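You operate a simulated robot arm through the tools that you are given. There is no shell and no other tool. Be economical: measure what you need, move in short steps, check, and stop when the job is done.

Carry out the task below with a simulated two-armed robot. There is one attempt and no reset: what you move stays moved.

## Task
Put the small teal box from the board of the copy stand on top of the fat cream folder. Put the print on an orange board labelled "P-62" from the top of the lamp bench on the panel of the light box and the print on an orange board marked "P-26" on the top of the freezer lid. Take the black light meter and put it on the harbour print on a cream board. Put the slide holder labelled "M-24" from the perforated top of the suction table on the high shelf of the plate bench and the slide holder that says "M-36" on the top of the freezer lid. Open the blue bar of the frame rack, take the small framed picture labelled "P-23" and leave it on the mill print on a cream board and shut the bar again. Pull the blue wire gate of the roll pegs open. The order is free. Set down upright: small teal box.

It is judged by the outcome, as a careful person would: the job done as asked, and still so three seconds after it is handed in. It fails if anything else is knocked over, pushed out of place, dropped, spilled or broken. A push-on lid holds only when it is set on centred and level and pressed home; a screw cap is set on level and turned clockwise until tight.

## Robot
Two 7-joint arms with two-finger parallel grippers on one trunk, on a base that drives. Base frame: it is fixed to the floor where the robot stands at the start and does not move with it; the origin is under the middle of the robot, x ahead of it, y to its left, z up; the surface under the hand at the start is at about z = 62. Readings come in cm, degrees, newtons and seconds.
The left shoulder is at the start at [6.2, 19.7, 92.9], the right one opposite. With the tool pointing down near the work surface each hand reaches from about 28 to 70 cm from the robot's upright axis, wherever it stands, measured 20 degrees to its own side. Places, roughly: black light meter [150, -25, 75]; blue bar of the frame rack [30, -140, 60]; blue wire gate of the roll pegs [50, -180, 130]; fat cream folder [-225, -100, 75]; harbour print on a cream board [300, 125, 75]; high shelf of the plate bench (17x48 cm) [104, -228, 130]; mill print on a cream board [300, 150, 75]; panel of the light box [130, -180, 80]; print on an orange board [125, -25, 75]; slide holder [300, 25, 75]; small framed picture [50, -150, 50]; small teal box [50, 0, 75]; top of the freezer lid [320, -310, 90]. Payload 1.57 kg a hand.
The tool frame of a hand sits at the grasp point between the pads (the TCP): z along the fingers, y along the line on which they close. The tips reach 3 cm beyond it. The gripper opens to 11 cm. The fingers are 2.4 cm wide and 1.2 cm thick; the gripper's body (4.8 by 11.2 cm) begins 7.8 cm behind the TCP.
Orientation is that of the tool frame in the base frame, as a unit quaternion [x, y, z, w]. With the fingers straight down and closing along the base's y, the tool's x points along the base's -x, its y along +y and its z along -z.

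## Interface
- The arms move only by the tool apply_moves. It takes "left_rows", "right_rows" or both (then of equal length, played together; a hand with none holds still); each is a list of rows, each a list of 3 entries, a list of its own where there are three numbers: the shift along the tool's x, y, z in cm, then the turn, a rotation vector about the tool's x, y, z in degrees, then the gripper command, from -1 (shut) to 1 (fully open), values between in proportion. In form: [[[dx, dy, dz], [ax, ay, az], fingers], ...]. A call has 1 to 10 rows; each row shifts and turns the commanded pose from where the row before left it, along the tool's axes as they then stand. A row lasts 0.2 s, in which the tool goes at most 5 cm and 8.6 degrees; a call with a longer step from one row to the next is refused whole, and so is a gripper value outside its range. A pose out of reach is approached as far as the arm can. The call stops where the force on the tool passes 40 N (or 10 N more than at its start, if that is more) or the arm is blocked; 0.2 s more then pass. The fingers move at their own pace (about 7.2 cm/s each) and stop on an object; they squeeze with about 40 N. The grip force told is the motor's: it shows also when the fingers shut on nothing. Time passes only in rows, and 0.2 s behind the last, so rows that do not move let the fingers close. The reply holds the time, the measured pose of the TCP, the force on the tool along the base axes, the opening and the grip force, in the units named above and with some noise, with the torque about the TCP (base axes, N m) and any sound that the robot's microphone picked up.
- Cameras (640 x 400 px; columns grow to the right, rows downward): "scene" is now at [9.73, -0.53, 149.93]; the picture's right is [-0.12, -0.99, 0.00], its down [-0.88, 0.10, -0.47] and it looks along [0.47, -0.06, -0.88] (base axes); focal length 269 px, centre (320, 200). "left" rides on the left gripper at [7, -1.6, -14.1] in its tool frame; the picture's right is [0.23, 0.97, 0.00], its down [-0.85, 0.20, -0.48] and it looks along [-0.47, 0.11, 0.88] (tool axes); focal length 222 px, centre (320, 200). "right" rides on the right gripper at [7, 1.6, -14.1] in its tool frame; the picture's right is [-0.23, 0.97, 0.00], its down [-0.85, -0.20, -0.48] and it looks along [-0.47, -0.11, 0.88] (tool axes); focal length 222 px, centre (320, 200). There is no depth. A picture from a camera that has moved, and an enlarged one, comes with that camera's place and axes in the base frame and with its lens.
- grab_frame(camera): a new picture of that camera. It takes no simulated time.
- raise_lower(by): slides the trunk up (or, below 0, down) by that many cm; the arms and the scene camera ride with it, the base frame stays. It gives what a move gives, with no picture.
- steer(legs): drives the robot by 1 to 6 legs, each [ahead, left, turn to the left] in cm, cm and degrees, along the robot's own axes; the way and the turn of a leg run together, so that a leg with both is an arc; at most 150 cm and 180 degrees a leg. The arms and the cameras ride along, it lands a little off, and it stops where it bumps. It gives what a move gives.
- aim_head(pan, tilt): turns the head with the scene camera to pan (to the left, within 86 degrees either way) and tilt (down, from -29 to 69), counted from straight ahead of the robot. It gives what a move gives.
- close_up(camera, box): a new picture of the part [left, top, right, bottom] of that camera's present view, enlarged. It takes no simulated time.
- close_job(): hands the job in; it is judged then, once.

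Go step by step. Nothing tells you exact positions but the pictures and the camera data: compare them with the known pose of the tool, close in by small moves and look again before you grip or let go. The budget is 493 turns and 244 pictures, counting those below and the enlarged ones. Unless the task says otherwise, let go and move clear before handing in.

The tools are called after ">>>" as a command line: name --argument value ..., lists and objects as JSON in quotes. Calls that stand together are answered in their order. apply_moves: Moves the arms, as the interface text tells. Its arguments: {"type":"object","properties":{"left_rows":{"type":"array","items":{"type":"array"}},"right_rows":{"type":"array","items":{"type":"array"}}},"required":[]} The other tools are called the same way: raise_lower (by) slides the trunk up or down; steer (legs) drives the base; aim_head (pan, tilt) turns the head that bears the scene camera; grab_frame (camera) takes a picture; close_up (camera, box) takes an enlarged picture of a part of a camera's view; close_job () hands the job in.

At the start:

```text
t: 0.0
left_position: [42.7, 14.39, 82.61]
left_tcp_rot: [0.0, 1.0, 0.0, -0.001]
left_contact_force: [-0.2, -0.2, -0.2]
left_ft_torque: [-0.02, -0.01, 0.01]
left_grip_width: 11.0
left_grasp_force: 0.0
right_position: [40.35, -19.78, 90.87]
right_tcp_rot: [-0.001, 1.0, 0.0, -0.001]
right_contact_force: [-0.6, 0.1, -0.8]
right_ft_torque: [0.0, 0.0, 0.0]
right_grip_width: 11.0
right_grasp_force: 0.0
trunk travel left (down, up): [-52.5, 46.5]
robot x, y, heading: [0.06, -0.24, -0.2]
head pan, tilt: [-6.8, 61.9]
```

scene: 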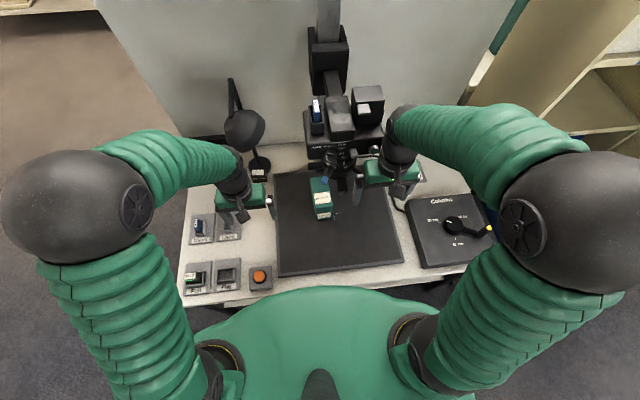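
right: 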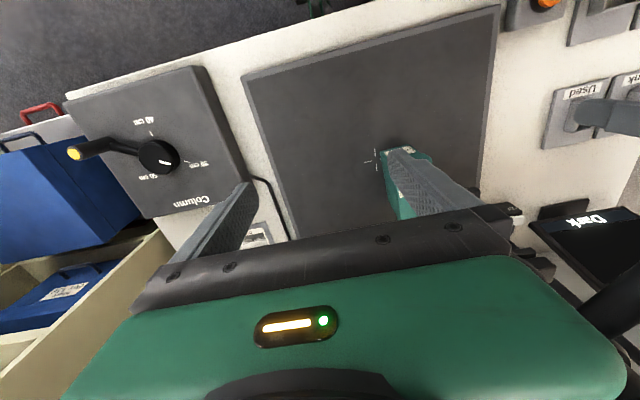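
left: 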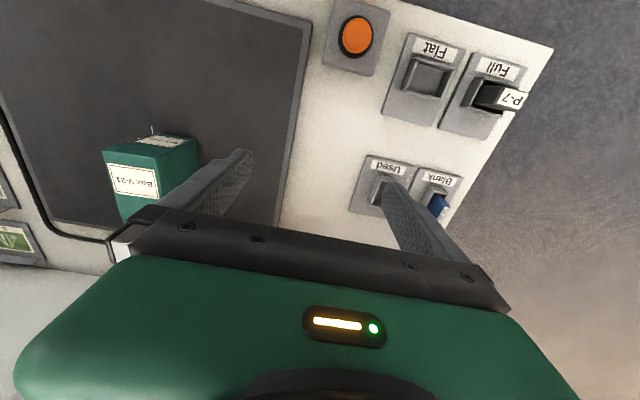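

I see the copy stand with the teal box on its dark board between both hands. First I look around the room before moving.

>>> aim_head --pan 0 --tilt 15

>>> grab_frame --camera "scene"

>>> aim_head --pan -80 --tilt 20

>>> grab_frame --camera "scene"

>>> aim_head --pan 80 --tilt 20

>>> grab_frame --camera "scene"

```text
t: 1.1
left_position: [42.6, 14.37, 82.49]
left_tcp_rot: [0.0, 1.0, -0.001, 0.0]
left_contact_force: [0.6, -0.2, -0.2]
left_ft_torque: [0.01, 0.01, 0.0]
left_grip_width: 11.03
left_grasp_force: 0.1
right_position: [40.26, -19.81, 90.88]
right_tcp_rot: [0.0, 1.0, 0.0, -0.001]
right_contact_force: [-0.3, 0.5, 0.6]
right_ft_torque: [0.01, 0.0, 0.0]
right_grip_width: 11.01
right_grasp_force: 0.1
trunk travel left (down, up): [-52.5, 46.5]
robot x, y, heading: [0.07, -0.28, 0.2]
head pan, tilt: [0.0, 15.0]
```

```text
240 pictures are left
camera scene: at [12.69, 0.24, 156.77], right [0.0, -1.0, 0.0], down [-0.26, 0.0, -0.97], along [0.97, 0.0, -0.26], focal length 269 px, centre (320, 200)
```

scene: 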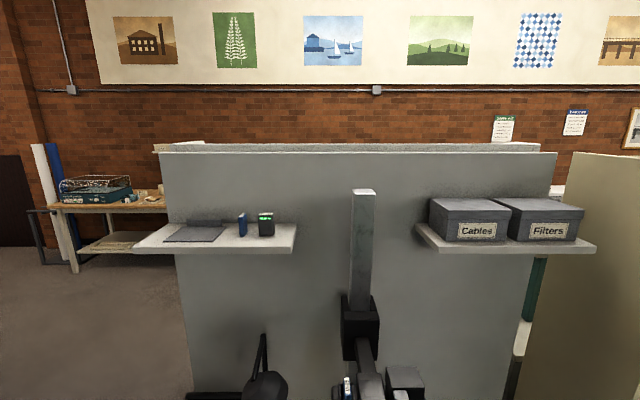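

```text
t: 2.7
left_position: [42.6, 14.43, 82.53]
left_tcp_rot: [0.0, 1.0, 0.0, 0.0]
left_contact_force: [-0.5, -0.3, -0.2]
left_ft_torque: [0.02, -0.01, -0.01]
left_grip_width: 10.98
left_grasp_force: 0.0
right_position: [40.38, -19.89, 90.81]
right_tcp_rot: [0.0, 1.0, 0.0, 0.0]
right_contact_force: [-0.1, -0.5, -1.3]
right_ft_torque: [0.0, 0.03, -0.01]
right_grip_width: 10.99
right_grasp_force: 0.0
trunk travel left (down, up): [-52.5, 46.5]
robot x, y, heading: [0.13, -0.18, 0.2]
head pan, tilt: [-80.0, 20.0]
```

```text
239 pictures are left
camera scene: at [4.97, -8.94, 155.97], right [-0.98, -0.17, 0.0], down [-0.06, 0.34, -0.94], along [0.16, -0.93, -0.34], focal length 269 px, centre (320, 200)
```

scene: 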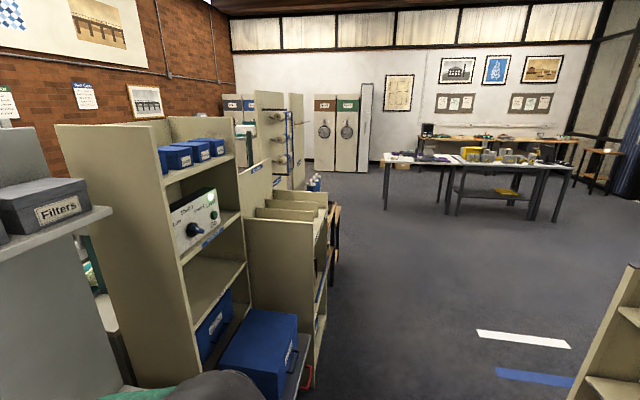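

```text
t: 5.1
left_position: [42.58, 14.34, 82.49]
left_tcp_rot: [0.001, 1.0, -0.001, 0.0]
left_contact_force: [0.4, 0.3, -0.3]
left_ft_torque: [0.03, 0.0, 0.03]
left_grip_width: 11.01
left_grasp_force: 0.0
right_position: [40.29, -19.77, 90.92]
right_tcp_rot: [0.0, 1.0, 0.0, 0.0]
right_contact_force: [-0.3, 0.2, -0.6]
right_ft_torque: [-0.02, 0.02, -0.01]
right_grip_width: 10.97
right_grasp_force: 0.0
trunk travel left (down, up): [-52.5, 46.5]
robot x, y, heading: [0.26, -0.36, -0.2]
head pan, tilt: [80.0, 20.0]
```

```text
238 pictures are left
camera scene: at [4.96, 9.42, 155.97], right [0.98, -0.17, 0.0], down [-0.06, -0.34, -0.94], along [0.16, 0.93, -0.34], focal length 269 px, centre (320, 200)
```

scene: 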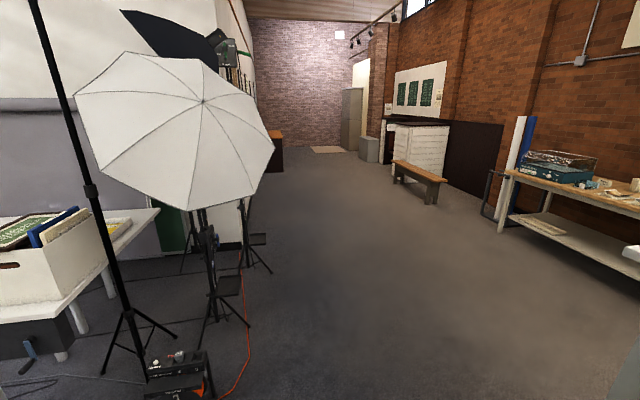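

The teal box is the only one seen on the copy board. I look at it closely with the left and scene cameras to measure its place.

>>> aim_head --pan 0 --tilt 60

>>> close_up --camera "scene" --box '[200, 100, 440, 250]'

```text
t: 6.7
left_position: [42.66, 14.31, 82.5]
left_tcp_rot: [0.0, 1.0, -0.001, -0.001]
left_contact_force: [0.5, -0.4, -0.1]
left_ft_torque: [0.0, 0.01, 0.0]
left_grip_width: 11.01
left_grasp_force: 0.0
right_position: [40.25, -19.85, 90.86]
right_tcp_rot: [0.0, 1.0, -0.001, 0.0]
right_contact_force: [-0.1, -0.2, -0.6]
right_ft_torque: [0.0, 0.04, -0.01]
right_grip_width: 11.0
right_grasp_force: 0.2
trunk travel left (down, up): [-52.5, 46.5]
robot x, y, heading: [-0.03, -0.06, -0.0]
head pan, tilt: [0.0, 60.0]
```

```text
2.67 times, centred on (320, 175) of scene
camera zoom: at [10.0, 0.24, 150.15], right [0.0, -1.0, 0.0], down [-0.87, 0.0, -0.5], along [0.5, 0.0, -0.87], focal length 718 px, centre (320, 267)
```

zoom: 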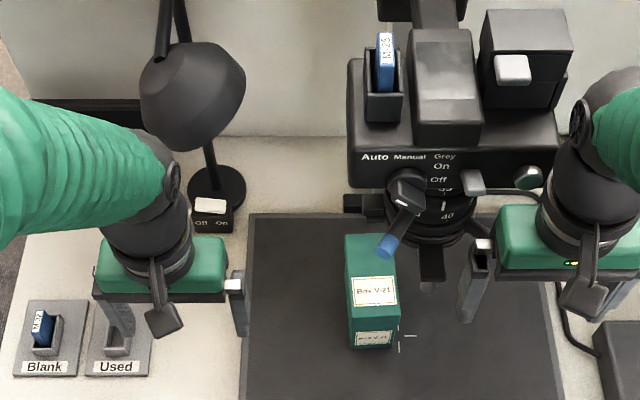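

The box seems about 6 wide, 10 tall; I check it against the left camera's view.

>>> close_up --camera "left" --box '[60, 90, 300, 240]'

>>> close_up --camera "right" --box '[280, 90, 520, 240]'

```text
2.67 times, centred on (180, 165) of left
camera zoom: at [35.56, 12.63, 96.69], right [-0.23, 0.97, 0.0], down [0.86, 0.2, 0.48], along [0.47, 0.11, -0.88], focal length 592 px, centre (693, 293)
```

zoom: 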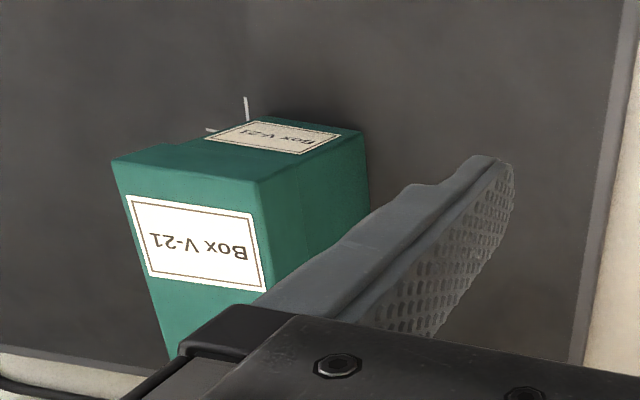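

```text
2.67 times, centred on (400, 165) of right
camera zoom: at [33.4, -18.11, 105.01], right [0.23, 0.97, 0.0], down [0.86, -0.2, 0.48], along [0.47, -0.11, -0.88], focal length 592 px, centre (107, 293)
```

zoom: 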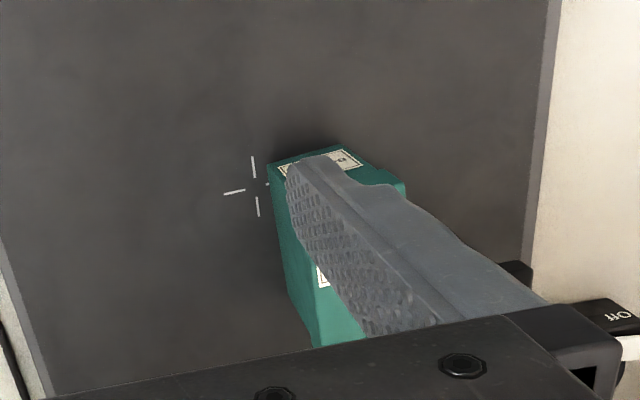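

Box: front face at x≈48, y≈-9.2..-3.6, top z≈72. I need the lens height above it, so I raise the trunk for parallax.

>>> raise_lower --by 20

>>> close_up --camera "scene" --box '[200, 100, 440, 250]'

```text
t: 8.8
left_position: [42.7, 14.28, 102.51]
left_tcp_rot: [0.0, 1.0, 0.0, 0.0]
left_contact_force: [0.4, 0.5, 0.4]
left_ft_torque: [0.0, 0.01, 0.0]
left_grip_width: 10.99
left_grasp_force: 0.0
right_position: [40.43, -19.85, 110.93]
right_tcp_rot: [0.0, 1.0, 0.0, 0.0]
right_contact_force: [0.3, 0.7, -0.3]
right_ft_torque: [0.0, 0.02, -0.05]
right_grip_width: 11.01
right_grasp_force: 0.1
trunk travel left (down, up): [-72.5, 26.5]
robot x, y, heading: [-0.26, -0.28, 0.1]
head pan, tilt: [0.0, 60.0]
```

```text
2.67 times, centred on (320, 175) of scene
camera zoom: at [10.04, 0.24, 170.14], right [0.0, -1.0, 0.0], down [-0.87, 0.0, -0.5], along [0.5, 0.0, -0.87], focal length 718 px, centre (320, 267)
```

zoom: 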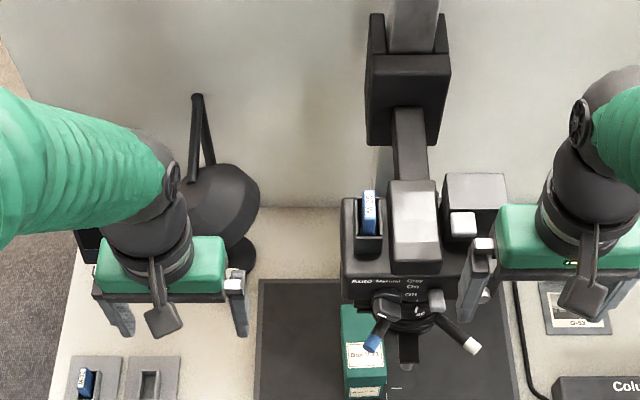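

The camera head hangs at z≈90–106 above the box, so I'll come in low from the front with the right hand pitched 30° below horizontal. First I retract and pitch it.

>>> apply_moves --right_rows '[[[5, 0, 0], [0, 0, 0], 1], [[5, 0, 0], [0, 0, 0], 1], [[0, 0, 0], [0, -8.57, 0], 1], [[0, 0, 0], [0, -8.57, 0], 1], [[0, 0, 0], [0, -8.57, 0], 1], [[0, 0, 0], [0, -8.57, 0], 1], [[0, 0, 0], [0, -8.57, 0], 1], [[0, 0, 0], [0, -8.57, 0], 1], [[0, 0, 0], [0, -8.57, 0], 1], [[0, 0, 0], [0, 0, 0], 1]]'

>>> grab_frame --camera "scene"

```text
t: 11.0
left_position: [42.56, 14.3, 102.49]
left_tcp_rot: [0.0, 1.0, 0.0, 0.0]
left_contact_force: [-0.4, 0.1, 0.7]
left_ft_torque: [0.03, 0.0, -0.06]
left_grip_width: 11.01
left_grasp_force: 0.1
right_position: [48.76, -19.84, 122.41]
right_tcp_rot: [0.0, 0.866, 0.0, 0.5]
right_contact_force: [0.2, -0.7, -0.4]
right_ft_torque: [0.01, 0.02, -0.03]
right_grip_width: 11.0
right_grasp_force: 0.0
right hand out of reach, approached as far as the arm can: row 3, 4, 5, 6, 7, 8, 9
trunk travel left (down, up): [-72.5, 26.5]
robot x, y, heading: [-0.1, -0.01, 0.0]
head pan, tilt: [0.0, 60.0]
```

```text
233 pictures are left
camera scene: at [9.98, 0.24, 170.15], right [0.0, -1.0, 0.0], down [-0.87, 0.0, -0.5], along [0.5, 0.0, -0.87], focal length 269 px, centre (320, 200)
```

scene: 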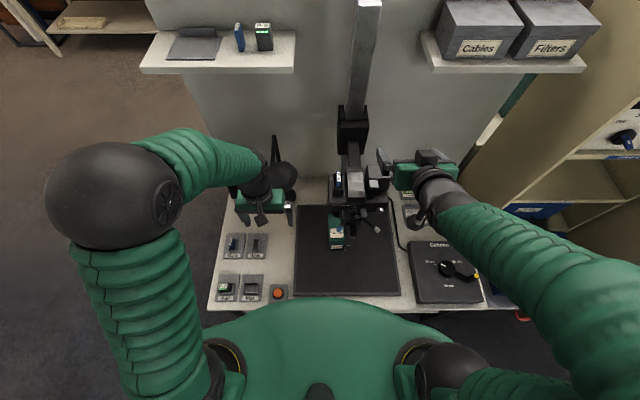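

The arm folds too tightly near the body, so I drive the base back 22 cm and then lower the trunk.

>>> steer --legs '[[-22, 0, 0]]'

>>> raise_lower --by -20

```text
t: 12.7
left_position: [21.45, 14.22, 102.39]
left_tcp_rot: [0.001, 1.0, 0.0, -0.001]
left_contact_force: [-0.1, 1.2, -0.7]
left_ft_torque: [0.02, 0.01, -0.02]
left_grip_width: 10.99
left_grasp_force: 0.1
right_position: [27.56, -19.95, 122.1]
right_tcp_rot: [0.001, 0.867, -0.001, 0.498]
right_contact_force: [0.4, 0.3, -0.5]
right_ft_torque: [-0.02, 0.02, 0.02]
right_grip_width: 11.01
right_grasp_force: 0.1
trunk travel left (down, up): [-72.5, 26.5]
robot x, y, heading: [-21.55, 0.33, 0.1]
head pan, tilt: [0.0, 60.0]
```

```text
t: 14.9
left_position: [20.95, 14.25, 82.46]
left_tcp_rot: [0.001, 1.0, 0.0, 0.0]
left_contact_force: [0.0, 0.4, 0.6]
left_ft_torque: [0.02, 0.01, 0.02]
left_grip_width: 11.04
left_grasp_force: 0.1
right_position: [27.02, -19.88, 102.24]
right_tcp_rot: [0.001, 0.867, -0.001, 0.499]
right_contact_force: [0.6, -0.6, 0.5]
right_ft_torque: [0.03, 0.02, 0.01]
right_grip_width: 11.03
right_grasp_force: 0.1
trunk travel left (down, up): [-52.5, 46.5]
robot x, y, heading: [-21.54, -0.28, 0.0]
head pan, tilt: [0.0, 60.0]
```

Now I bring the right hand to a stand-off in front of the box at about (38, -6.4, 77).

>>> apply_moves --right_rows '[[[2.3, 1.9, 3.1], [0, 0, 0], 1], [[2.3, 1.9, 3.1], [0, 0, 0], 1], [[2.3, 1.9, 3.1], [0, 0, 0], 1], [[2.3, 1.9, 3.1], [0, 0, 0], 1], [[2.3, 1.9, 3.1], [0, 0, 0], 1], [[2.3, 1.9, 3.1], [0, 0, 0], 1], [[2.3, 1.9, 3.1], [0, 0, 0], 1], [[0, 0, 0], [0, 0, 0], 1]]'

>>> grab_frame --camera "scene"

>>> grab_frame --camera "right"

```text
t: 16.7
left_position: [20.93, 14.34, 82.62]
left_tcp_rot: [0.0, 1.0, 0.001, 0.001]
left_contact_force: [0.8, 0.5, -0.4]
left_ft_torque: [0.02, 0.0, -0.01]
left_grip_width: 10.99
left_grasp_force: 0.1
right_position: [37.87, -6.59, 77.55]
right_tcp_rot: [0.001, 0.866, -0.001, 0.501]
right_contact_force: [0.0, -0.3, -0.2]
right_ft_torque: [0.03, 0.0, -0.02]
right_grip_width: 11.0
right_grasp_force: 0.1
trunk travel left (down, up): [-52.5, 46.5]
robot x, y, heading: [-21.8, 0.19, -0.0]
head pan, tilt: [0.0, 60.0]
```

```text
232 pictures are left
camera scene: at [-11.61, 0.31, 150.15], right [0.0, -1.0, 0.0], down [-0.87, 0.0, -0.5], along [0.5, 0.0, -0.87], focal length 269 px, centre (320, 200)
```

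scene: 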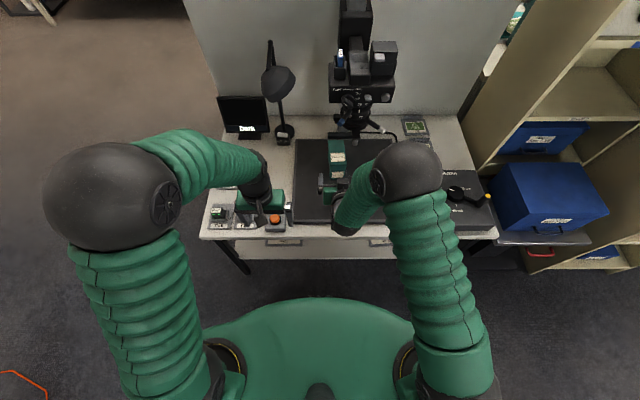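

```text
231 pictures are left
camera right: at [22.12, -4.82, 78.49], right [0.11, 0.97, 0.2], down [0.01, -0.2, 0.98], along [0.99, -0.11, -0.04], focal length 222 px, centre (320, 200)
```

right: 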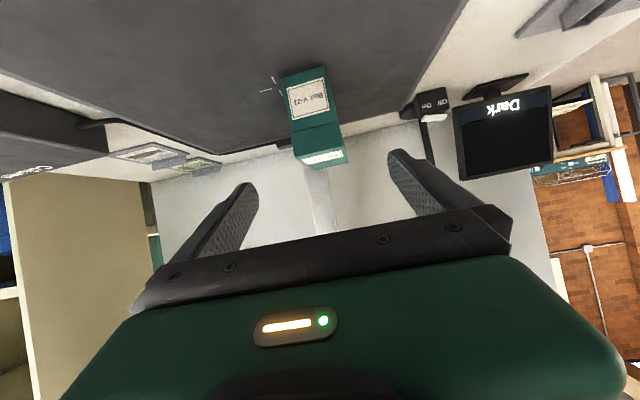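

The box centre is at y≈-6.35 and spans z≈62–71. I advance along the tool axis to straddle it, then grip.

>>> apply_moves --right_rows '[[[1.8, 0.25, 1.9], [0, 0, 0], 1], [[0, 0, 4], [0, 0, 0], 1], [[0, 0, 4], [0, 0, 0], 1], [[0, 0, 4], [0, 0, 0], 1], [[0, 0, 4], [0, 0, 0], 1], [[0, 0, 0], [0, 0, 0], 1]]'

>>> grab_frame --camera "right"

```text
t: 18.1
left_position: [20.84, 14.27, 82.62]
left_tcp_rot: [0.001, 1.0, 0.0, 0.001]
left_contact_force: [0.4, 1.0, -0.1]
left_ft_torque: [0.01, 0.0, 0.02]
left_grip_width: 10.98
left_grasp_force: 0.0
right_position: [52.28, -6.59, 67.07]
right_tcp_rot: [0.001, 0.866, -0.001, 0.5]
right_contact_force: [0.0, -0.7, 0.7]
right_ft_torque: [-0.04, -0.01, 0.02]
right_grip_width: 11.02
right_grasp_force: 0.0
trunk travel left (down, up): [-52.5, 46.5]
robot x, y, heading: [-21.65, 0.17, -0.1]
head pan, tilt: [0.0, 60.0]
```

```text
230 pictures are left
camera right: at [36.55, -4.86, 68.11], right [0.12, 0.97, 0.2], down [0.01, -0.2, 0.98], along [0.99, -0.11, -0.04], focal length 222 px, centre (320, 200)
```

right: 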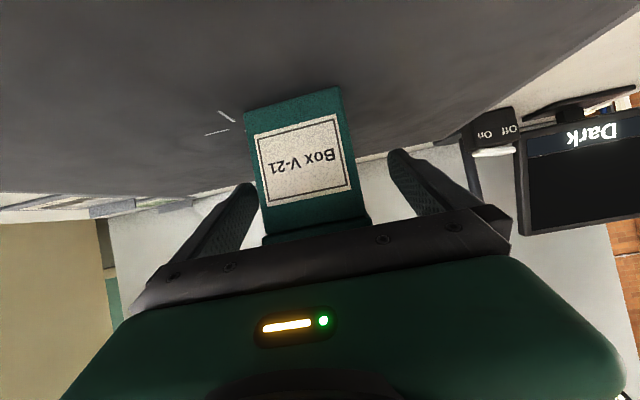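

The box lies between the pads. I close the fingers.

>>> apply_moves --right_rows '[[[0, 0, 0], [0, 0, 0], -1], [[0, 0, 0], [0, 0, 0], -1], [[0, 0, 0], [0, 0, 0], -1], [[0, 0, 0], [0, 0, 0], -1]]'

```text
t: 19.1
left_position: [20.87, 14.33, 82.58]
left_tcp_rot: [0.001, 1.0, -0.001, 0.0]
left_contact_force: [-1.4, 0.1, -0.8]
left_ft_torque: [0.0, 0.0, 0.02]
left_grip_width: 10.98
left_grasp_force: 0.0
right_position: [52.27, -6.51, 67.01]
right_tcp_rot: [0.0, 0.866, -0.001, 0.499]
right_contact_force: [-0.2, 1.3, 0.9]
right_ft_torque: [0.0, -0.13, 0.07]
right_grip_width: 5.98
right_grasp_force: 39.8
trunk travel left (down, up): [-52.5, 46.5]
robot x, y, heading: [-21.17, -0.1, 0.1]
head pan, tilt: [0.0, 60.0]
```

Gripped at 6 cm. I lift it 4 cm and look.

>>> apply_moves --right_rows '[[[-0.87, 0, -0.5], [0, 0, 0], -1], [[-1.3, 0, -0.75], [0, 0, 0], -1], [[-1.3, 0, -0.75], [0, 0, 0], -1], [[0, 0, 0], [0, 0, 0], -1]]'

>>> grab_frame --camera "right"

```text
t: 20.1
left_position: [21.01, 14.29, 82.49]
left_tcp_rot: [0.0, 1.0, -0.001, 0.0]
left_contact_force: [-0.1, -0.2, -0.7]
left_ft_torque: [0.03, 0.0, -0.04]
left_grip_width: 11.01
left_grasp_force: 0.1
right_position: [52.28, -6.34, 71.14]
right_tcp_rot: [0.001, 0.867, -0.001, 0.499]
right_contact_force: [0.0, -0.6, -3.3]
right_ft_torque: [-0.03, 0.07, 0.02]
right_grip_width: 5.95
right_grasp_force: 40.2
trunk travel left (down, up): [-52.5, 46.5]
robot x, y, heading: [-21.52, 0.2, -0.2]
head pan, tilt: [0.0, 60.0]
```

```text
229 pictures are left
camera right: at [36.62, -4.66, 72.08], right [0.12, 0.97, 0.2], down [0.01, -0.2, 0.98], along [0.99, -0.11, -0.04], focal length 222 px, centre (320, 200)
```

right: 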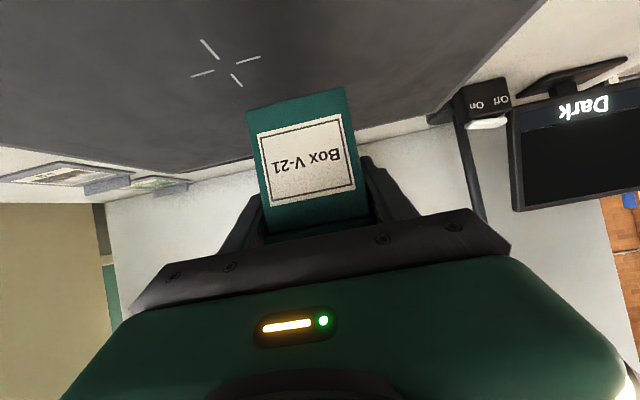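

The box is held. I back away and look behind to the left and right for the folder bench.

>>> steer --legs '[[-35, 0, 0]]'

>>> aim_head --pan -86 --tilt 25

>>> grab_frame --camera "scene"

```text
t: 22.4
left_position: [-13.82, 14.36, 82.58]
left_tcp_rot: [0.001, 1.0, 0.001, 0.001]
left_contact_force: [-0.3, 0.4, -0.6]
left_ft_torque: [-0.01, -0.03, -0.01]
left_grip_width: 11.02
left_grasp_force: 0.1
right_position: [17.39, -6.29, 71.08]
right_tcp_rot: [-0.001, 0.866, 0.0, 0.5]
right_contact_force: [0.5, 0.1, -2.7]
right_ft_torque: [0.03, 0.04, 0.0]
right_grip_width: 5.96
right_grasp_force: 40.0
trunk travel left (down, up): [-52.5, 46.5]
robot x, y, heading: [-56.16, -0.15, 0.0]
head pan, tilt: [0.0, 60.0]
```

```text
t: 23.9
left_position: [-14.01, 14.32, 82.62]
left_tcp_rot: [0.0, 1.0, 0.0, 0.001]
left_contact_force: [-0.3, -0.4, 0.7]
left_ft_torque: [0.02, 0.0, -0.01]
left_grip_width: 11.01
left_grasp_force: 0.1
right_position: [17.32, -6.41, 71.23]
right_tcp_rot: [0.0, 0.866, 0.0, 0.5]
right_contact_force: [-0.2, 0.3, -2.8]
right_ft_torque: [0.02, 0.05, -0.05]
right_grip_width: 5.96
right_grasp_force: 40.1
trunk travel left (down, up): [-52.5, 46.5]
robot x, y, heading: [-56.54, 0.01, 0.0]
head pan, tilt: [-85.9, 25.0]
```

```text
228 pictures are left
camera scene: at [-52.28, -8.83, 155.16], right [-1.0, -0.07, 0.0], down [-0.03, 0.42, -0.91], along [0.06, -0.9, -0.42], focal length 269 px, centre (320, 200)
```

scene: 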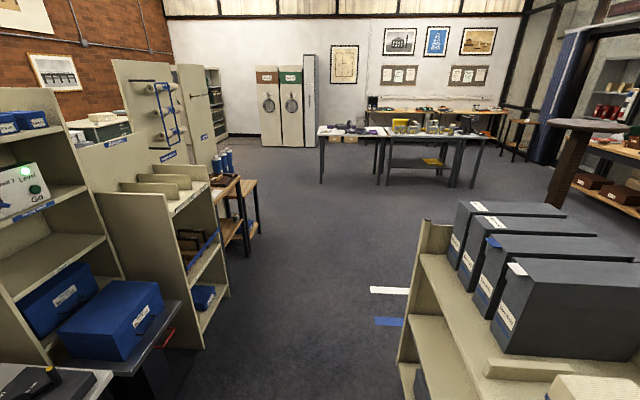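

I turn the robot right in place by 70° and look again.

>>> steer --legs '[[0, 0, -70]]'

>>> aim_head --pan -60 --tilt 25

>>> grab_frame --camera "scene"

```text
t: 27.4
left_position: [-28.13, -34.68, 82.65]
left_tcp_rot: [0.57, 0.821, 0.0, 0.0]
left_contact_force: [0.1, -0.4, -0.4]
left_ft_torque: [0.02, 0.03, -0.02]
left_grip_width: 11.02
left_grasp_force: 0.0
right_position: [-36.67, -71.29, 71.13]
right_tcp_rot: [0.495, 0.71, -0.287, 0.41]
right_contact_force: [0.0, -1.1, -3.3]
right_ft_torque: [0.07, 0.04, -0.01]
right_grip_width: 5.98
right_grasp_force: 39.4
trunk travel left (down, up): [-52.5, 46.5]
robot x, y, heading: [-56.57, -0.1, -69.6]
head pan, tilt: [-85.9, 25.0]
```

```text
t: 28.3
left_position: [-28.29, -34.52, 82.56]
left_tcp_rot: [0.57, 0.821, -0.001, 0.001]
left_contact_force: [-0.3, -0.5, 1.1]
left_ft_torque: [0.01, -0.01, 0.0]
left_grip_width: 11.02
left_grasp_force: 0.1
right_position: [-36.66, -71.2, 71.21]
right_tcp_rot: [0.494, 0.71, -0.287, 0.411]
right_contact_force: [-0.2, 0.7, -2.3]
right_ft_torque: [0.04, 0.03, 0.0]
right_grip_width: 5.98
right_grasp_force: 40.0
trunk travel left (down, up): [-52.5, 46.5]
robot x, y, heading: [-56.52, 0.02, -69.6]
head pan, tilt: [-60.0, 25.0]
```

```text
227 pictures are left
camera scene: at [-61.05, -10.03, 155.15], right [-0.77, 0.64, 0.0], down [0.27, 0.33, -0.91], along [-0.58, -0.7, -0.42], focal length 269 px, centre (320, 200)
```

scene: 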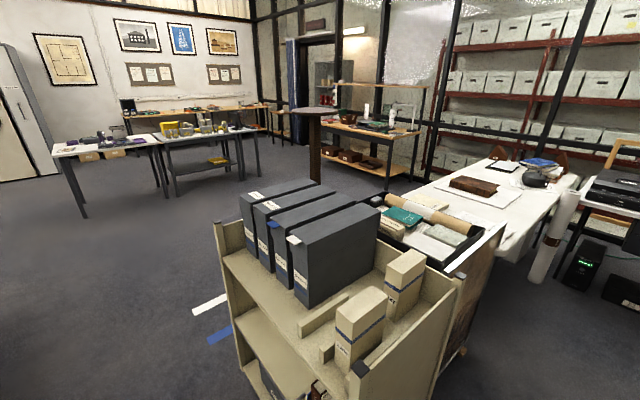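

The folder should project near (416,198), just beyond the cream shelf. I zoom there.

>>> close_up --camera "scene" --box '[330, 150, 570, 300]'

```text
2.67 times, centred on (450, 225) of scene
camera zoom: at [-61.05, -10.03, 155.15], right [-0.77, 0.64, 0.0], down [0.27, 0.33, -0.91], along [-0.58, -0.7, -0.42], focal length 718 px, centre (-27, 133)
```

zoom: 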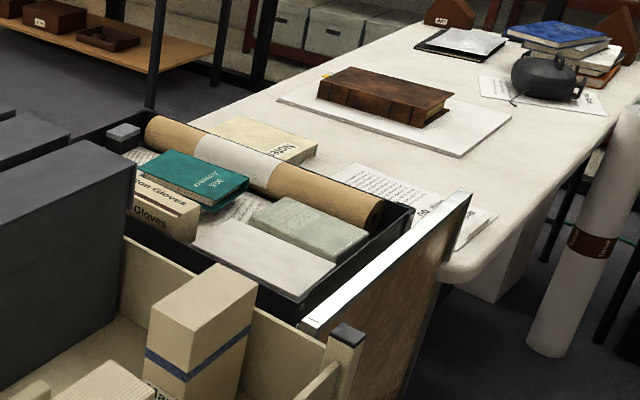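

The "Notes" folder at the near-left end of the white table is the fat cream folder, best reached from its −y side. I raise the trunk for clearance and drive around the shelf.

>>> raise_lower --by 30

>>> steer --legs '[[0, 0, -20.4], [0, 18, 0], [100, 0, 0], [88, 0, 0]]'

>>> aim_head --pan -70 --tilt 30

>>> grab_frame --camera "scene"

```text
t: 31.3
left_position: [-28.27, -34.67, 112.62]
left_tcp_rot: [0.57, 0.821, -0.001, 0.001]
left_contact_force: [-0.6, -0.1, -0.2]
left_ft_torque: [-0.01, -0.04, -0.02]
left_grip_width: 10.98
left_grasp_force: 0.2
right_position: [-36.57, -71.22, 101.31]
right_tcp_rot: [0.494, 0.711, -0.286, 0.411]
right_contact_force: [0.9, 0.6, -2.2]
right_ft_torque: [0.04, 0.04, 0.01]
right_grip_width: 5.98
right_grasp_force: 40.4
trunk travel left (down, up): [-82.5, 16.5]
robot x, y, heading: [-56.62, 0.06, -69.4]
head pan, tilt: [-60.0, 25.0]
```

```text
t: 43.0
left_position: [-16.71, -231.01, 112.69]
left_tcp_rot: [0.698, 0.716, -0.001, 0.001]
left_contact_force: [1.0, 0.2, 0.1]
left_ft_torque: [-0.01, -0.01, 0.0]
left_grip_width: 10.99
left_grasp_force: 0.1
right_position: [-36.76, -263.02, 101.38]
right_tcp_rot: [0.604, 0.62, -0.35, 0.358]
right_contact_force: [-0.3, -0.4, -3.7]
right_ft_torque: [0.03, 0.0, 0.02]
right_grip_width: 5.97
right_grasp_force: 40.1
trunk travel left (down, up): [-82.5, 16.5]
robot x, y, heading: [-32.35, -189.25, -88.5]
head pan, tilt: [-60.0, 25.0]
```

```text
t: 43.7
left_position: [-16.83, -230.88, 112.68]
left_tcp_rot: [0.697, 0.717, -0.002, 0.002]
left_contact_force: [-0.2, 0.3, 0.1]
left_ft_torque: [0.02, 0.03, 0.03]
left_grip_width: 10.99
left_grasp_force: 0.1
right_position: [-36.73, -262.95, 101.44]
right_tcp_rot: [0.604, 0.62, -0.35, 0.359]
right_contact_force: [-0.4, 0.5, -3.0]
right_ft_torque: [0.07, 0.0, 0.02]
right_grip_width: 5.98
right_grasp_force: 40.1
trunk travel left (down, up): [-82.5, 16.5]
robot x, y, heading: [-32.37, -189.06, -88.4]
head pan, tilt: [-70.0, 30.0]
```

```text
225 pictures are left
camera scene: at [-40.51, -195.79, 184.36], right [-0.37, 0.93, 0.0], down [0.46, 0.19, -0.87], along [-0.81, -0.32, -0.5], focal length 269 px, centre (320, 200)
```

scene: 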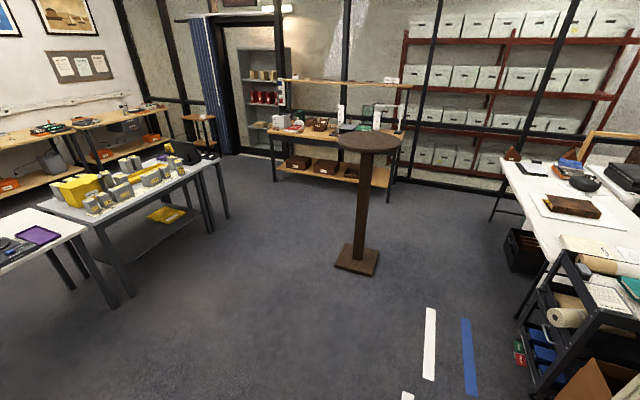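

A pedestal stands at about (-238,-235), so I'll come in diagonally from the southeast. I turn west, drive, and check.

>>> steer --legs '[[0, 0, -91.6], [125, 0, 0], [0, -14, 0]]'

>>> aim_head --pan -40 --tilt 40

>>> grab_frame --camera "scene"

```text
t: 54.8
left_position: [-198.82, -190.34, 112.49]
left_tcp_rot: [1.0, -0.005, -0.004, -0.01]
left_contact_force: [0.4, -2.4, -0.7]
left_ft_torque: [0.16, 0.01, 0.01]
left_grip_width: 10.98
left_grasp_force: 0.0
right_position: [-229.94, -169.02, 101.49]
right_tcp_rot: [0.865, 0.001, -0.502, -0.011]
right_contact_force: [0.3, -2.8, -3.2]
right_ft_torque: [0.08, -0.06, -0.11]
right_grip_width: 5.98
right_grasp_force: 40.2
trunk travel left (down, up): [-82.5, 16.5]
robot x, y, heading: [-156.4, -173.72, 179.1]
head pan, tilt: [-70.0, 30.0]
```

```text
t: 55.7
left_position: [-198.52, -188.31, 112.77]
left_tcp_rot: [1.0, -0.005, -0.004, -0.001]
left_contact_force: [-0.1, 0.0, -0.4]
left_ft_torque: [-0.02, 0.01, -0.03]
left_grip_width: 11.0
left_grasp_force: 0.0
right_position: [-229.67, -167.33, 101.56]
right_tcp_rot: [0.865, -0.004, -0.503, -0.004]
right_contact_force: [-0.1, 0.4, -3.2]
right_ft_torque: [-0.01, -0.06, 0.0]
right_grip_width: 5.96
right_grasp_force: 39.4
trunk travel left (down, up): [-82.5, 16.5]
robot x, y, heading: [-156.5, -174.11, 179.4]
head pan, tilt: [-40.0, 40.0]
```

```text
224 pictures are left
camera scene: at [-166.42, -170.21, 182.86], right [0.65, 0.76, 0.01], down [0.49, -0.41, -0.77], along [-0.58, 0.51, -0.64], focal length 269 px, centre (320, 200)
```

scene: 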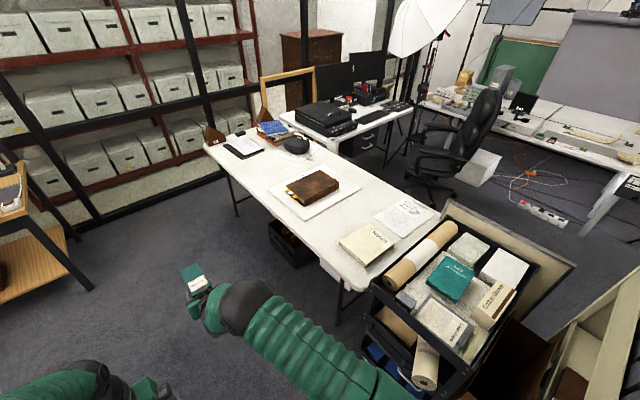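

The folder spans roughly x -229..-212, y -104..-78. I turn to heading 105° and slide left to line up, stopping a little short.

>>> steer --legs '[[0, 0, -75], [0, 47, 0], [16, 0, 0]]'

>>> aim_head --pan 0 --tilt 55

>>> grab_frame --camera "scene"

```text
t: 62.8
left_position: [-230.81, -134.3, 113.06]
left_tcp_rot: [0.795, -0.606, -0.007, 0.0]
left_contact_force: [0.2, 0.9, -0.3]
left_ft_torque: [-0.01, 0.03, 0.01]
left_grip_width: 11.01
left_grasp_force: 0.1
right_position: [-219.28, -98.56, 101.77]
right_tcp_rot: [0.685, -0.526, -0.403, -0.303]
right_contact_force: [0.4, 1.1, -2.0]
right_ft_torque: [-0.07, -0.01, 0.03]
right_grip_width: 5.94
right_grasp_force: 40.5
trunk travel left (down, up): [-82.5, 16.5]
robot x, y, heading: [-206.48, -170.58, 105.0]
head pan, tilt: [-40.0, 40.0]
```

```text
t: 63.9
left_position: [-231.36, -134.28, 112.92]
left_tcp_rot: [0.795, -0.607, -0.005, -0.001]
left_contact_force: [-0.2, -0.5, 0.3]
left_ft_torque: [-0.02, -0.01, 0.04]
left_grip_width: 10.99
left_grasp_force: 0.1
right_position: [-219.73, -98.44, 101.7]
right_tcp_rot: [0.687, -0.524, -0.401, -0.304]
right_contact_force: [0.4, -0.6, -3.0]
right_ft_torque: [-0.07, -0.01, 0.05]
right_grip_width: 5.97
right_grasp_force: 40.0
trunk travel left (down, up): [-82.5, 16.5]
robot x, y, heading: [-206.92, -171.27, 105.0]
head pan, tilt: [0.0, 55.0]
```

```text
223 pictures are left
camera scene: at [-209.59, -160.16, 180.74], right [0.97, 0.26, 0.0], down [0.21, -0.79, -0.57], along [-0.15, 0.55, -0.82], focal length 269 px, centre (320, 200)
```

scene: 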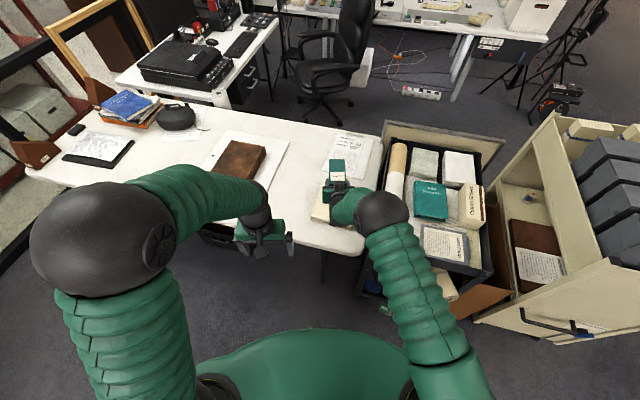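

The hand hides the folder in this view, so I use the right wrist camera.

>>> grab_frame --camera "right"

>>> close_up --camera "scene" --box '[260, 120, 420, 260]'

```text
222 pictures are left
camera right: at [-217.12, -114.04, 102.55], right [-0.97, -0.15, 0.2], down [0.19, 0.06, 0.98], along [-0.16, 0.99, -0.03], focal length 222 px, centre (320, 200)
```

right: 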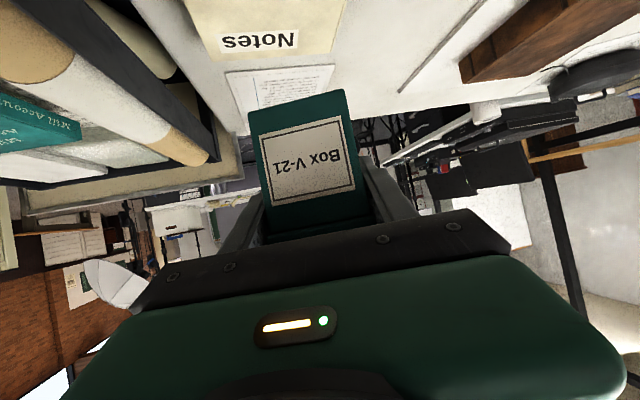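

```text
2.86 times, centred on (340, 190) of scene
camera zoom: at [-209.59, -160.16, 180.74], right [0.97, 0.26, 0.0], down [0.21, -0.79, -0.57], along [-0.15, 0.55, -0.82], focal length 769 px, centre (263, 229)
```

zoom: 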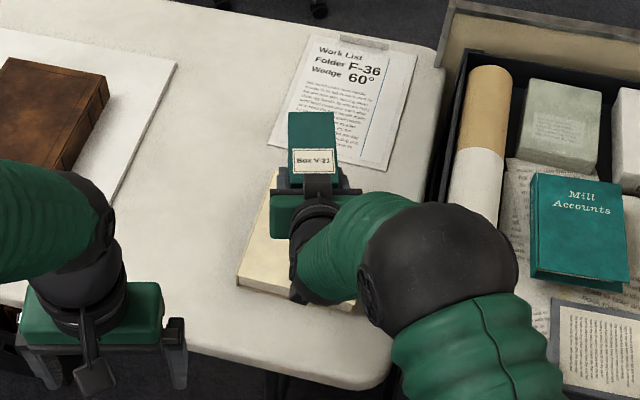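

Folder centre is (-220,-90). I move the box 6.5 cm forward and lower 14 cm.

>>> apply_moves --right_rows '[[[-1.57, -0.85, 2.72], [0, 0, 0], -1], [[-1.57, -0.85, 2.72], [0, 0, 0], -1], [[3.03, 0, 1.75], [0, 0, 0], -1], [[3.03, 0, 1.75], [0, 0, 0], -1], [[3.03, 0, 1.75], [0, 0, 0], -1], [[3.03, 0, 1.75], [0, 0, 0], -1], [[0, 0, 0], [0, 0, 0], -1]]'

>>> grab_frame --camera "right"

>>> close_up --camera "scene" --box '[260, 120, 420, 260]'

```text
t: 65.5
left_position: [-231.14, -134.26, 113.02]
left_tcp_rot: [0.795, -0.607, -0.004, -0.001]
left_contact_force: [0.5, 0.0, 1.0]
left_ft_torque: [-0.01, -0.01, 0.0]
left_grip_width: 11.01
left_grasp_force: 0.0
right_position: [-219.74, -91.85, 88.99]
right_tcp_rot: [0.685, -0.527, -0.398, -0.307]
right_contact_force: [0.3, -0.7, -2.5]
right_ft_torque: [-0.04, 0.01, 0.01]
right_grip_width: 5.96
right_grasp_force: 40.3
right hand out of reach, approached as far as the arm can: row 6
trunk travel left (down, up): [-82.5, 16.5]
robot x, y, heading: [-206.71, -170.87, 105.1]
head pan, tilt: [0.0, 55.0]
```

```text
220 pictures are left
camera right: at [-217.16, -107.37, 89.85], right [-0.97, -0.14, 0.2], down [0.19, 0.06, 0.98], along [-0.15, 0.99, -0.03], focal length 222 px, centre (320, 200)
```

right: 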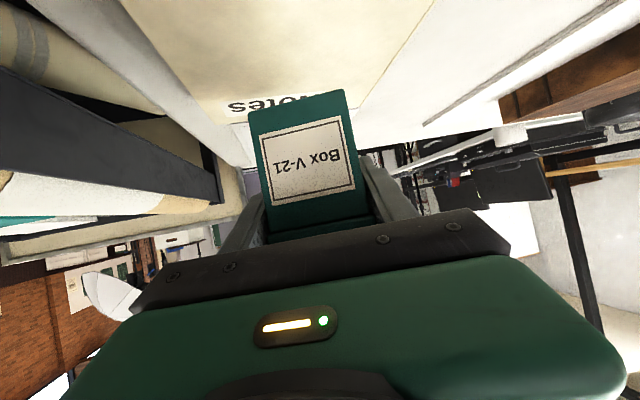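

```text
2.86 times, centred on (340, 190) of scene
camera zoom: at [-209.36, -160.23, 180.74], right [0.97, 0.26, 0.0], down [0.21, -0.79, -0.57], along [-0.15, 0.55, -0.82], focal length 769 px, centre (263, 229)
```

zoom: 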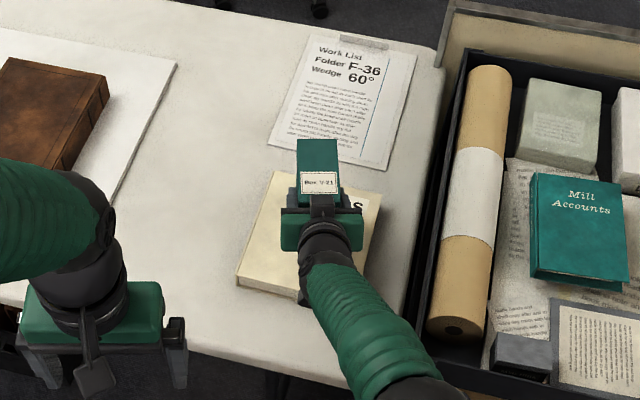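

The arm is at its limit, so I lower with the trunk in small steps; the folder top is at z≈76.7, box bottom now ≈84.

>>> raise_lower --by -5

>>> raise_lower --by -1

>>> grab_frame --camera "right"

```text
t: 66.4
left_position: [-231.23, -134.31, 108.0]
left_tcp_rot: [0.795, -0.606, -0.004, -0.001]
left_contact_force: [-0.2, -0.3, -0.6]
left_ft_torque: [0.02, -0.01, 0.0]
left_grip_width: 11.03
left_grasp_force: 0.2
right_position: [-219.77, -91.84, 84.0]
right_tcp_rot: [0.685, -0.526, -0.399, -0.308]
right_contact_force: [-0.1, 0.3, -3.5]
right_ft_torque: [-0.07, 0.0, 0.0]
right_grip_width: 5.98
right_grasp_force: 40.0
trunk travel left (down, up): [-77.5, 21.5]
robot x, y, heading: [-206.82, -170.58, 104.9]
head pan, tilt: [0.0, 55.0]
```

```text
t: 67.0
left_position: [-231.18, -134.14, 106.99]
left_tcp_rot: [0.795, -0.606, -0.005, -0.001]
left_contact_force: [0.2, 0.3, -0.5]
left_ft_torque: [0.01, -0.01, -0.01]
left_grip_width: 11.0
left_grasp_force: 0.0
right_position: [-219.66, -91.66, 82.98]
right_tcp_rot: [0.685, -0.527, -0.398, -0.308]
right_contact_force: [-0.5, 0.3, -2.5]
right_ft_torque: [-0.06, 0.0, -0.01]
right_grip_width: 5.97
right_grasp_force: 40.3
trunk travel left (down, up): [-76.5, 22.5]
robot x, y, heading: [-206.91, -170.59, 104.9]
head pan, tilt: [0.0, 55.0]
```

```text
218 pictures are left
camera right: at [-217.22, -107.29, 83.85], right [-0.97, -0.14, 0.2], down [0.19, 0.06, 0.98], along [-0.15, 0.99, -0.03], focal length 222 px, centre (320, 200)
```

right: 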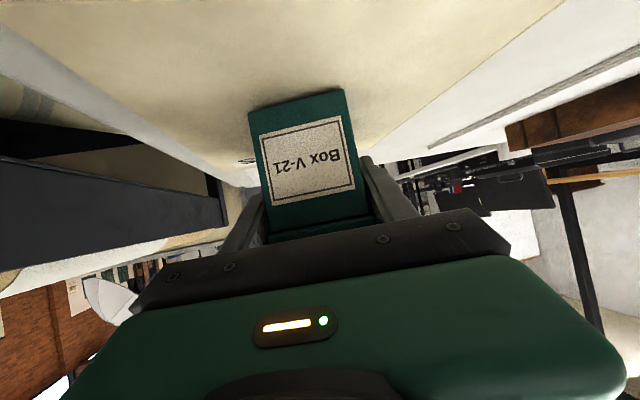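

Nearly there. I lower by half-centimetres until the force shows contact.

>>> raise_lower --by -0.6

>>> raise_lower --by -0.4

>>> raise_lower --by -0.4

```text
t: 67.5
left_position: [-231.22, -134.38, 106.41]
left_tcp_rot: [0.795, -0.607, -0.005, -0.002]
left_contact_force: [-0.1, 0.6, 0.3]
left_ft_torque: [0.0, -0.01, 0.01]
left_grip_width: 11.0
left_grasp_force: 0.1
right_position: [-219.62, -91.75, 82.74]
right_tcp_rot: [0.683, -0.527, -0.4, -0.309]
right_contact_force: [-0.1, 1.8, 6.8]
right_ft_torque: [-0.39, 0.19, -0.08]
right_grip_width: 5.95
right_grasp_force: 40.1
trunk travel left (down, up): [-75.9, 23.1]
robot x, y, heading: [-206.42, -170.97, 105.1]
head pan, tilt: [0.0, 55.0]
```

```text
t: 68.1
left_position: [-231.22, -134.55, 106.15]
left_tcp_rot: [0.795, -0.606, -0.006, -0.003]
left_contact_force: [0.0, 0.3, -0.3]
left_ft_torque: [0.0, 0.01, 0.01]
left_grip_width: 10.99
left_grasp_force: 0.2
right_position: [-219.81, -91.73, 82.77]
right_tcp_rot: [0.682, -0.525, -0.402, -0.311]
right_contact_force: [-2.0, 8.0, 25.1]
right_ft_torque: [-0.73, 0.16, -0.08]
right_grip_width: 5.96
right_grasp_force: 39.8
trunk travel left (down, up): [-75.5, 23.5]
robot x, y, heading: [-206.7, -170.56, 104.8]
head pan, tilt: [0.0, 55.0]
```

```text
t: 68.6
left_position: [-231.18, -134.62, 105.81]
left_tcp_rot: [0.795, -0.606, -0.005, -0.003]
left_contact_force: [-0.6, 0.8, 0.4]
left_ft_torque: [-0.01, -0.04, -0.02]
left_grip_width: 11.01
left_grasp_force: 0.1
right_position: [-219.55, -91.9, 82.56]
right_tcp_rot: [0.682, -0.524, -0.404, -0.312]
right_contact_force: [0.2, 5.8, 35.2]
right_ft_torque: [-1.13, -0.31, 0.1]
right_grip_width: 5.94
right_grasp_force: 39.6
trunk travel left (down, up): [-75.1, 23.9]
robot x, y, heading: [-206.26, -170.91, 105.0]
head pan, tilt: [0.0, 55.0]
```

Firm contact; I relieve the pressure, open, and back out along the tool axis.

>>> raise_lower --by 0.9

>>> apply_moves --right_rows '[[[0, 0, 0], [0, 0, 0], 0.4], [[0, 0, 0], [0, 0, 0], 1], [[0, 0, 0], [0, 0, 0], 1], [[0, 0, 0], [0, 0, 0], 1]]'

>>> grab_frame --camera "right"

```text
t: 69.2
left_position: [-231.24, -134.45, 106.37]
left_tcp_rot: [0.795, -0.606, -0.005, -0.002]
left_contact_force: [0.8, 1.2, -0.2]
left_ft_torque: [-0.01, 0.03, -0.02]
left_grip_width: 11.0
left_grasp_force: 0.1
right_position: [-219.7, -92.06, 82.53]
right_tcp_rot: [0.685, -0.527, -0.398, -0.307]
right_contact_force: [-1.9, 6.5, 14.1]
right_ft_torque: [-0.37, 0.03, -0.06]
right_grip_width: 5.97
right_grasp_force: 40.0
trunk travel left (down, up): [-76.0, 23.0]
robot x, y, heading: [-206.73, -170.51, 105.2]
head pan, tilt: [0.0, 55.0]
```

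```text
t: 70.2
left_position: [-231.11, -134.12, 106.31]
left_tcp_rot: [0.795, -0.607, -0.004, -0.001]
left_contact_force: [-0.6, 0.7, 0.4]
left_ft_torque: [0.01, 0.02, -0.01]
left_grip_width: 11.01
left_grasp_force: 0.1
right_position: [-219.62, -91.82, 82.45]
right_tcp_rot: [0.685, -0.527, -0.397, -0.308]
right_contact_force: [-0.6, -0.1, -0.2]
right_ft_torque: [0.03, -0.03, 0.0]
right_grip_width: 11.02
right_grasp_force: 0.1
trunk travel left (down, up): [-76.0, 23.0]
robot x, y, heading: [-206.56, -170.77, 105.2]
head pan, tilt: [0.0, 55.0]
```

```text
217 pictures are left
camera right: at [-217.2, -107.35, 83.38], right [-0.97, -0.14, 0.2], down [0.19, 0.06, 0.98], along [-0.15, 0.99, -0.03], focal length 222 px, centre (320, 200)
```

right: 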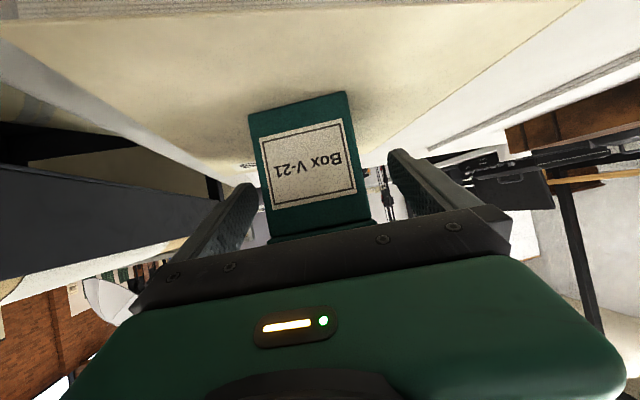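

It stands on the folder. I retreat along the tool axis.

>>> apply_moves --right_rows '[[[0, 0, -4], [0, 0, 0], 1], [[0, 0, -4], [0, 0, 0], 1], [[0, 0, -4], [0, 0, 0], 1], [[0, 0, -4], [0, 0, 0], 1], [[0, 0, 0], [0, 0, 0], 1]]'

>>> close_up --camera "scene" --box '[260, 120, 420, 260]'

```text
t: 71.4
left_position: [-231.24, -134.27, 106.54]
left_tcp_rot: [0.795, -0.606, -0.004, -0.002]
left_contact_force: [0.8, -0.3, -1.1]
left_ft_torque: [0.0, 0.0, 0.0]
left_grip_width: 11.02
left_grasp_force: 0.0
right_position: [-216.11, -105.55, 90.29]
right_tcp_rot: [0.686, -0.526, -0.399, -0.306]
right_contact_force: [0.1, 0.4, -0.3]
right_ft_torque: [0.03, 0.0, 0.0]
right_grip_width: 11.01
right_grasp_force: 0.0
trunk travel left (down, up): [-76.0, 23.0]
robot x, y, heading: [-206.34, -170.99, 105.3]
head pan, tilt: [0.0, 55.0]
```

```text
2.86 times, centred on (340, 190) of scene
camera zoom: at [-209.45, -160.31, 174.25], right [0.97, 0.26, 0.0], down [0.21, -0.79, -0.57], along [-0.15, 0.55, -0.82], focal length 769 px, centre (263, 229)
```

zoom: 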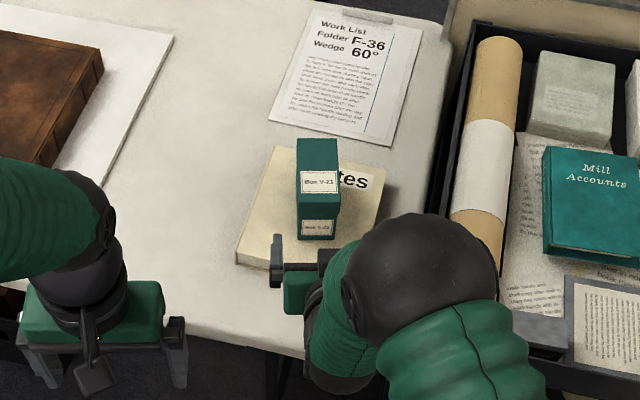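

The box is upright on the folder. Next I drive to the frame rack and roll pegs, which open toward −x.

>>> steer --legs '[[-25, 0, 0], [0, 0, -15], [0, -145, 0], [0, 0, -90]]'

>>> aim_head --pan 10 --tilt 35

>>> grab_frame --camera "scene"

```text
t: 84.6
left_position: [-15.18, -176.29, 106.45]
left_tcp_rot: [-0.023, 1.0, 0.002, 0.005]
left_contact_force: [-1.0, 0.0, -0.2]
left_ft_torque: [0.01, -0.01, -0.01]
left_grip_width: 10.98
left_grasp_force: 0.1
right_position: [9.46, -197.63, 90.4]
right_tcp_rot: [-0.018, 0.864, 0.009, 0.503]
right_contact_force: [0.3, -0.1, -0.5]
right_ft_torque: [-0.03, -0.01, -0.01]
right_grip_width: 11.01
right_grasp_force: 0.0
trunk travel left (down, up): [-76.0, 23.0]
robot x, y, heading: [-56.54, -192.36, 2.8]
head pan, tilt: [0.0, 55.0]
```

```text
t: 85.4
left_position: [-15.38, -176.3, 106.53]
left_tcp_rot: [-0.023, 1.0, 0.002, 0.005]
left_contact_force: [0.0, -0.4, -0.4]
left_ft_torque: [-0.01, 0.0, -0.02]
left_grip_width: 10.97
left_grasp_force: 0.1
right_position: [9.44, -197.53, 90.49]
right_tcp_rot: [-0.018, 0.863, 0.01, 0.505]
right_contact_force: [0.0, 0.2, 0.3]
right_ft_torque: [0.03, -0.05, 0.0]
right_grip_width: 11.01
right_grasp_force: 0.1
trunk travel left (down, up): [-76.0, 23.0]
robot x, y, heading: [-56.21, -192.56, 2.6]
head pan, tilt: [10.0, 35.0]
```

```text
215 pictures are left
camera scene: at [-44.23, -190.0, 177.06], right [0.22, -0.98, 0.0], down [-0.56, -0.12, -0.82], along [0.8, 0.18, -0.58], focal length 269 px, centre (320, 200)
```

scene: 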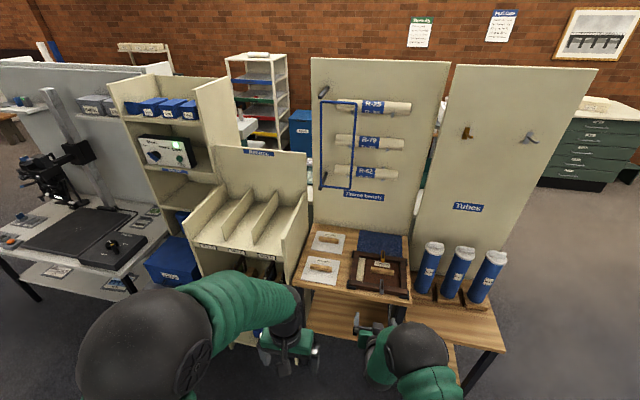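

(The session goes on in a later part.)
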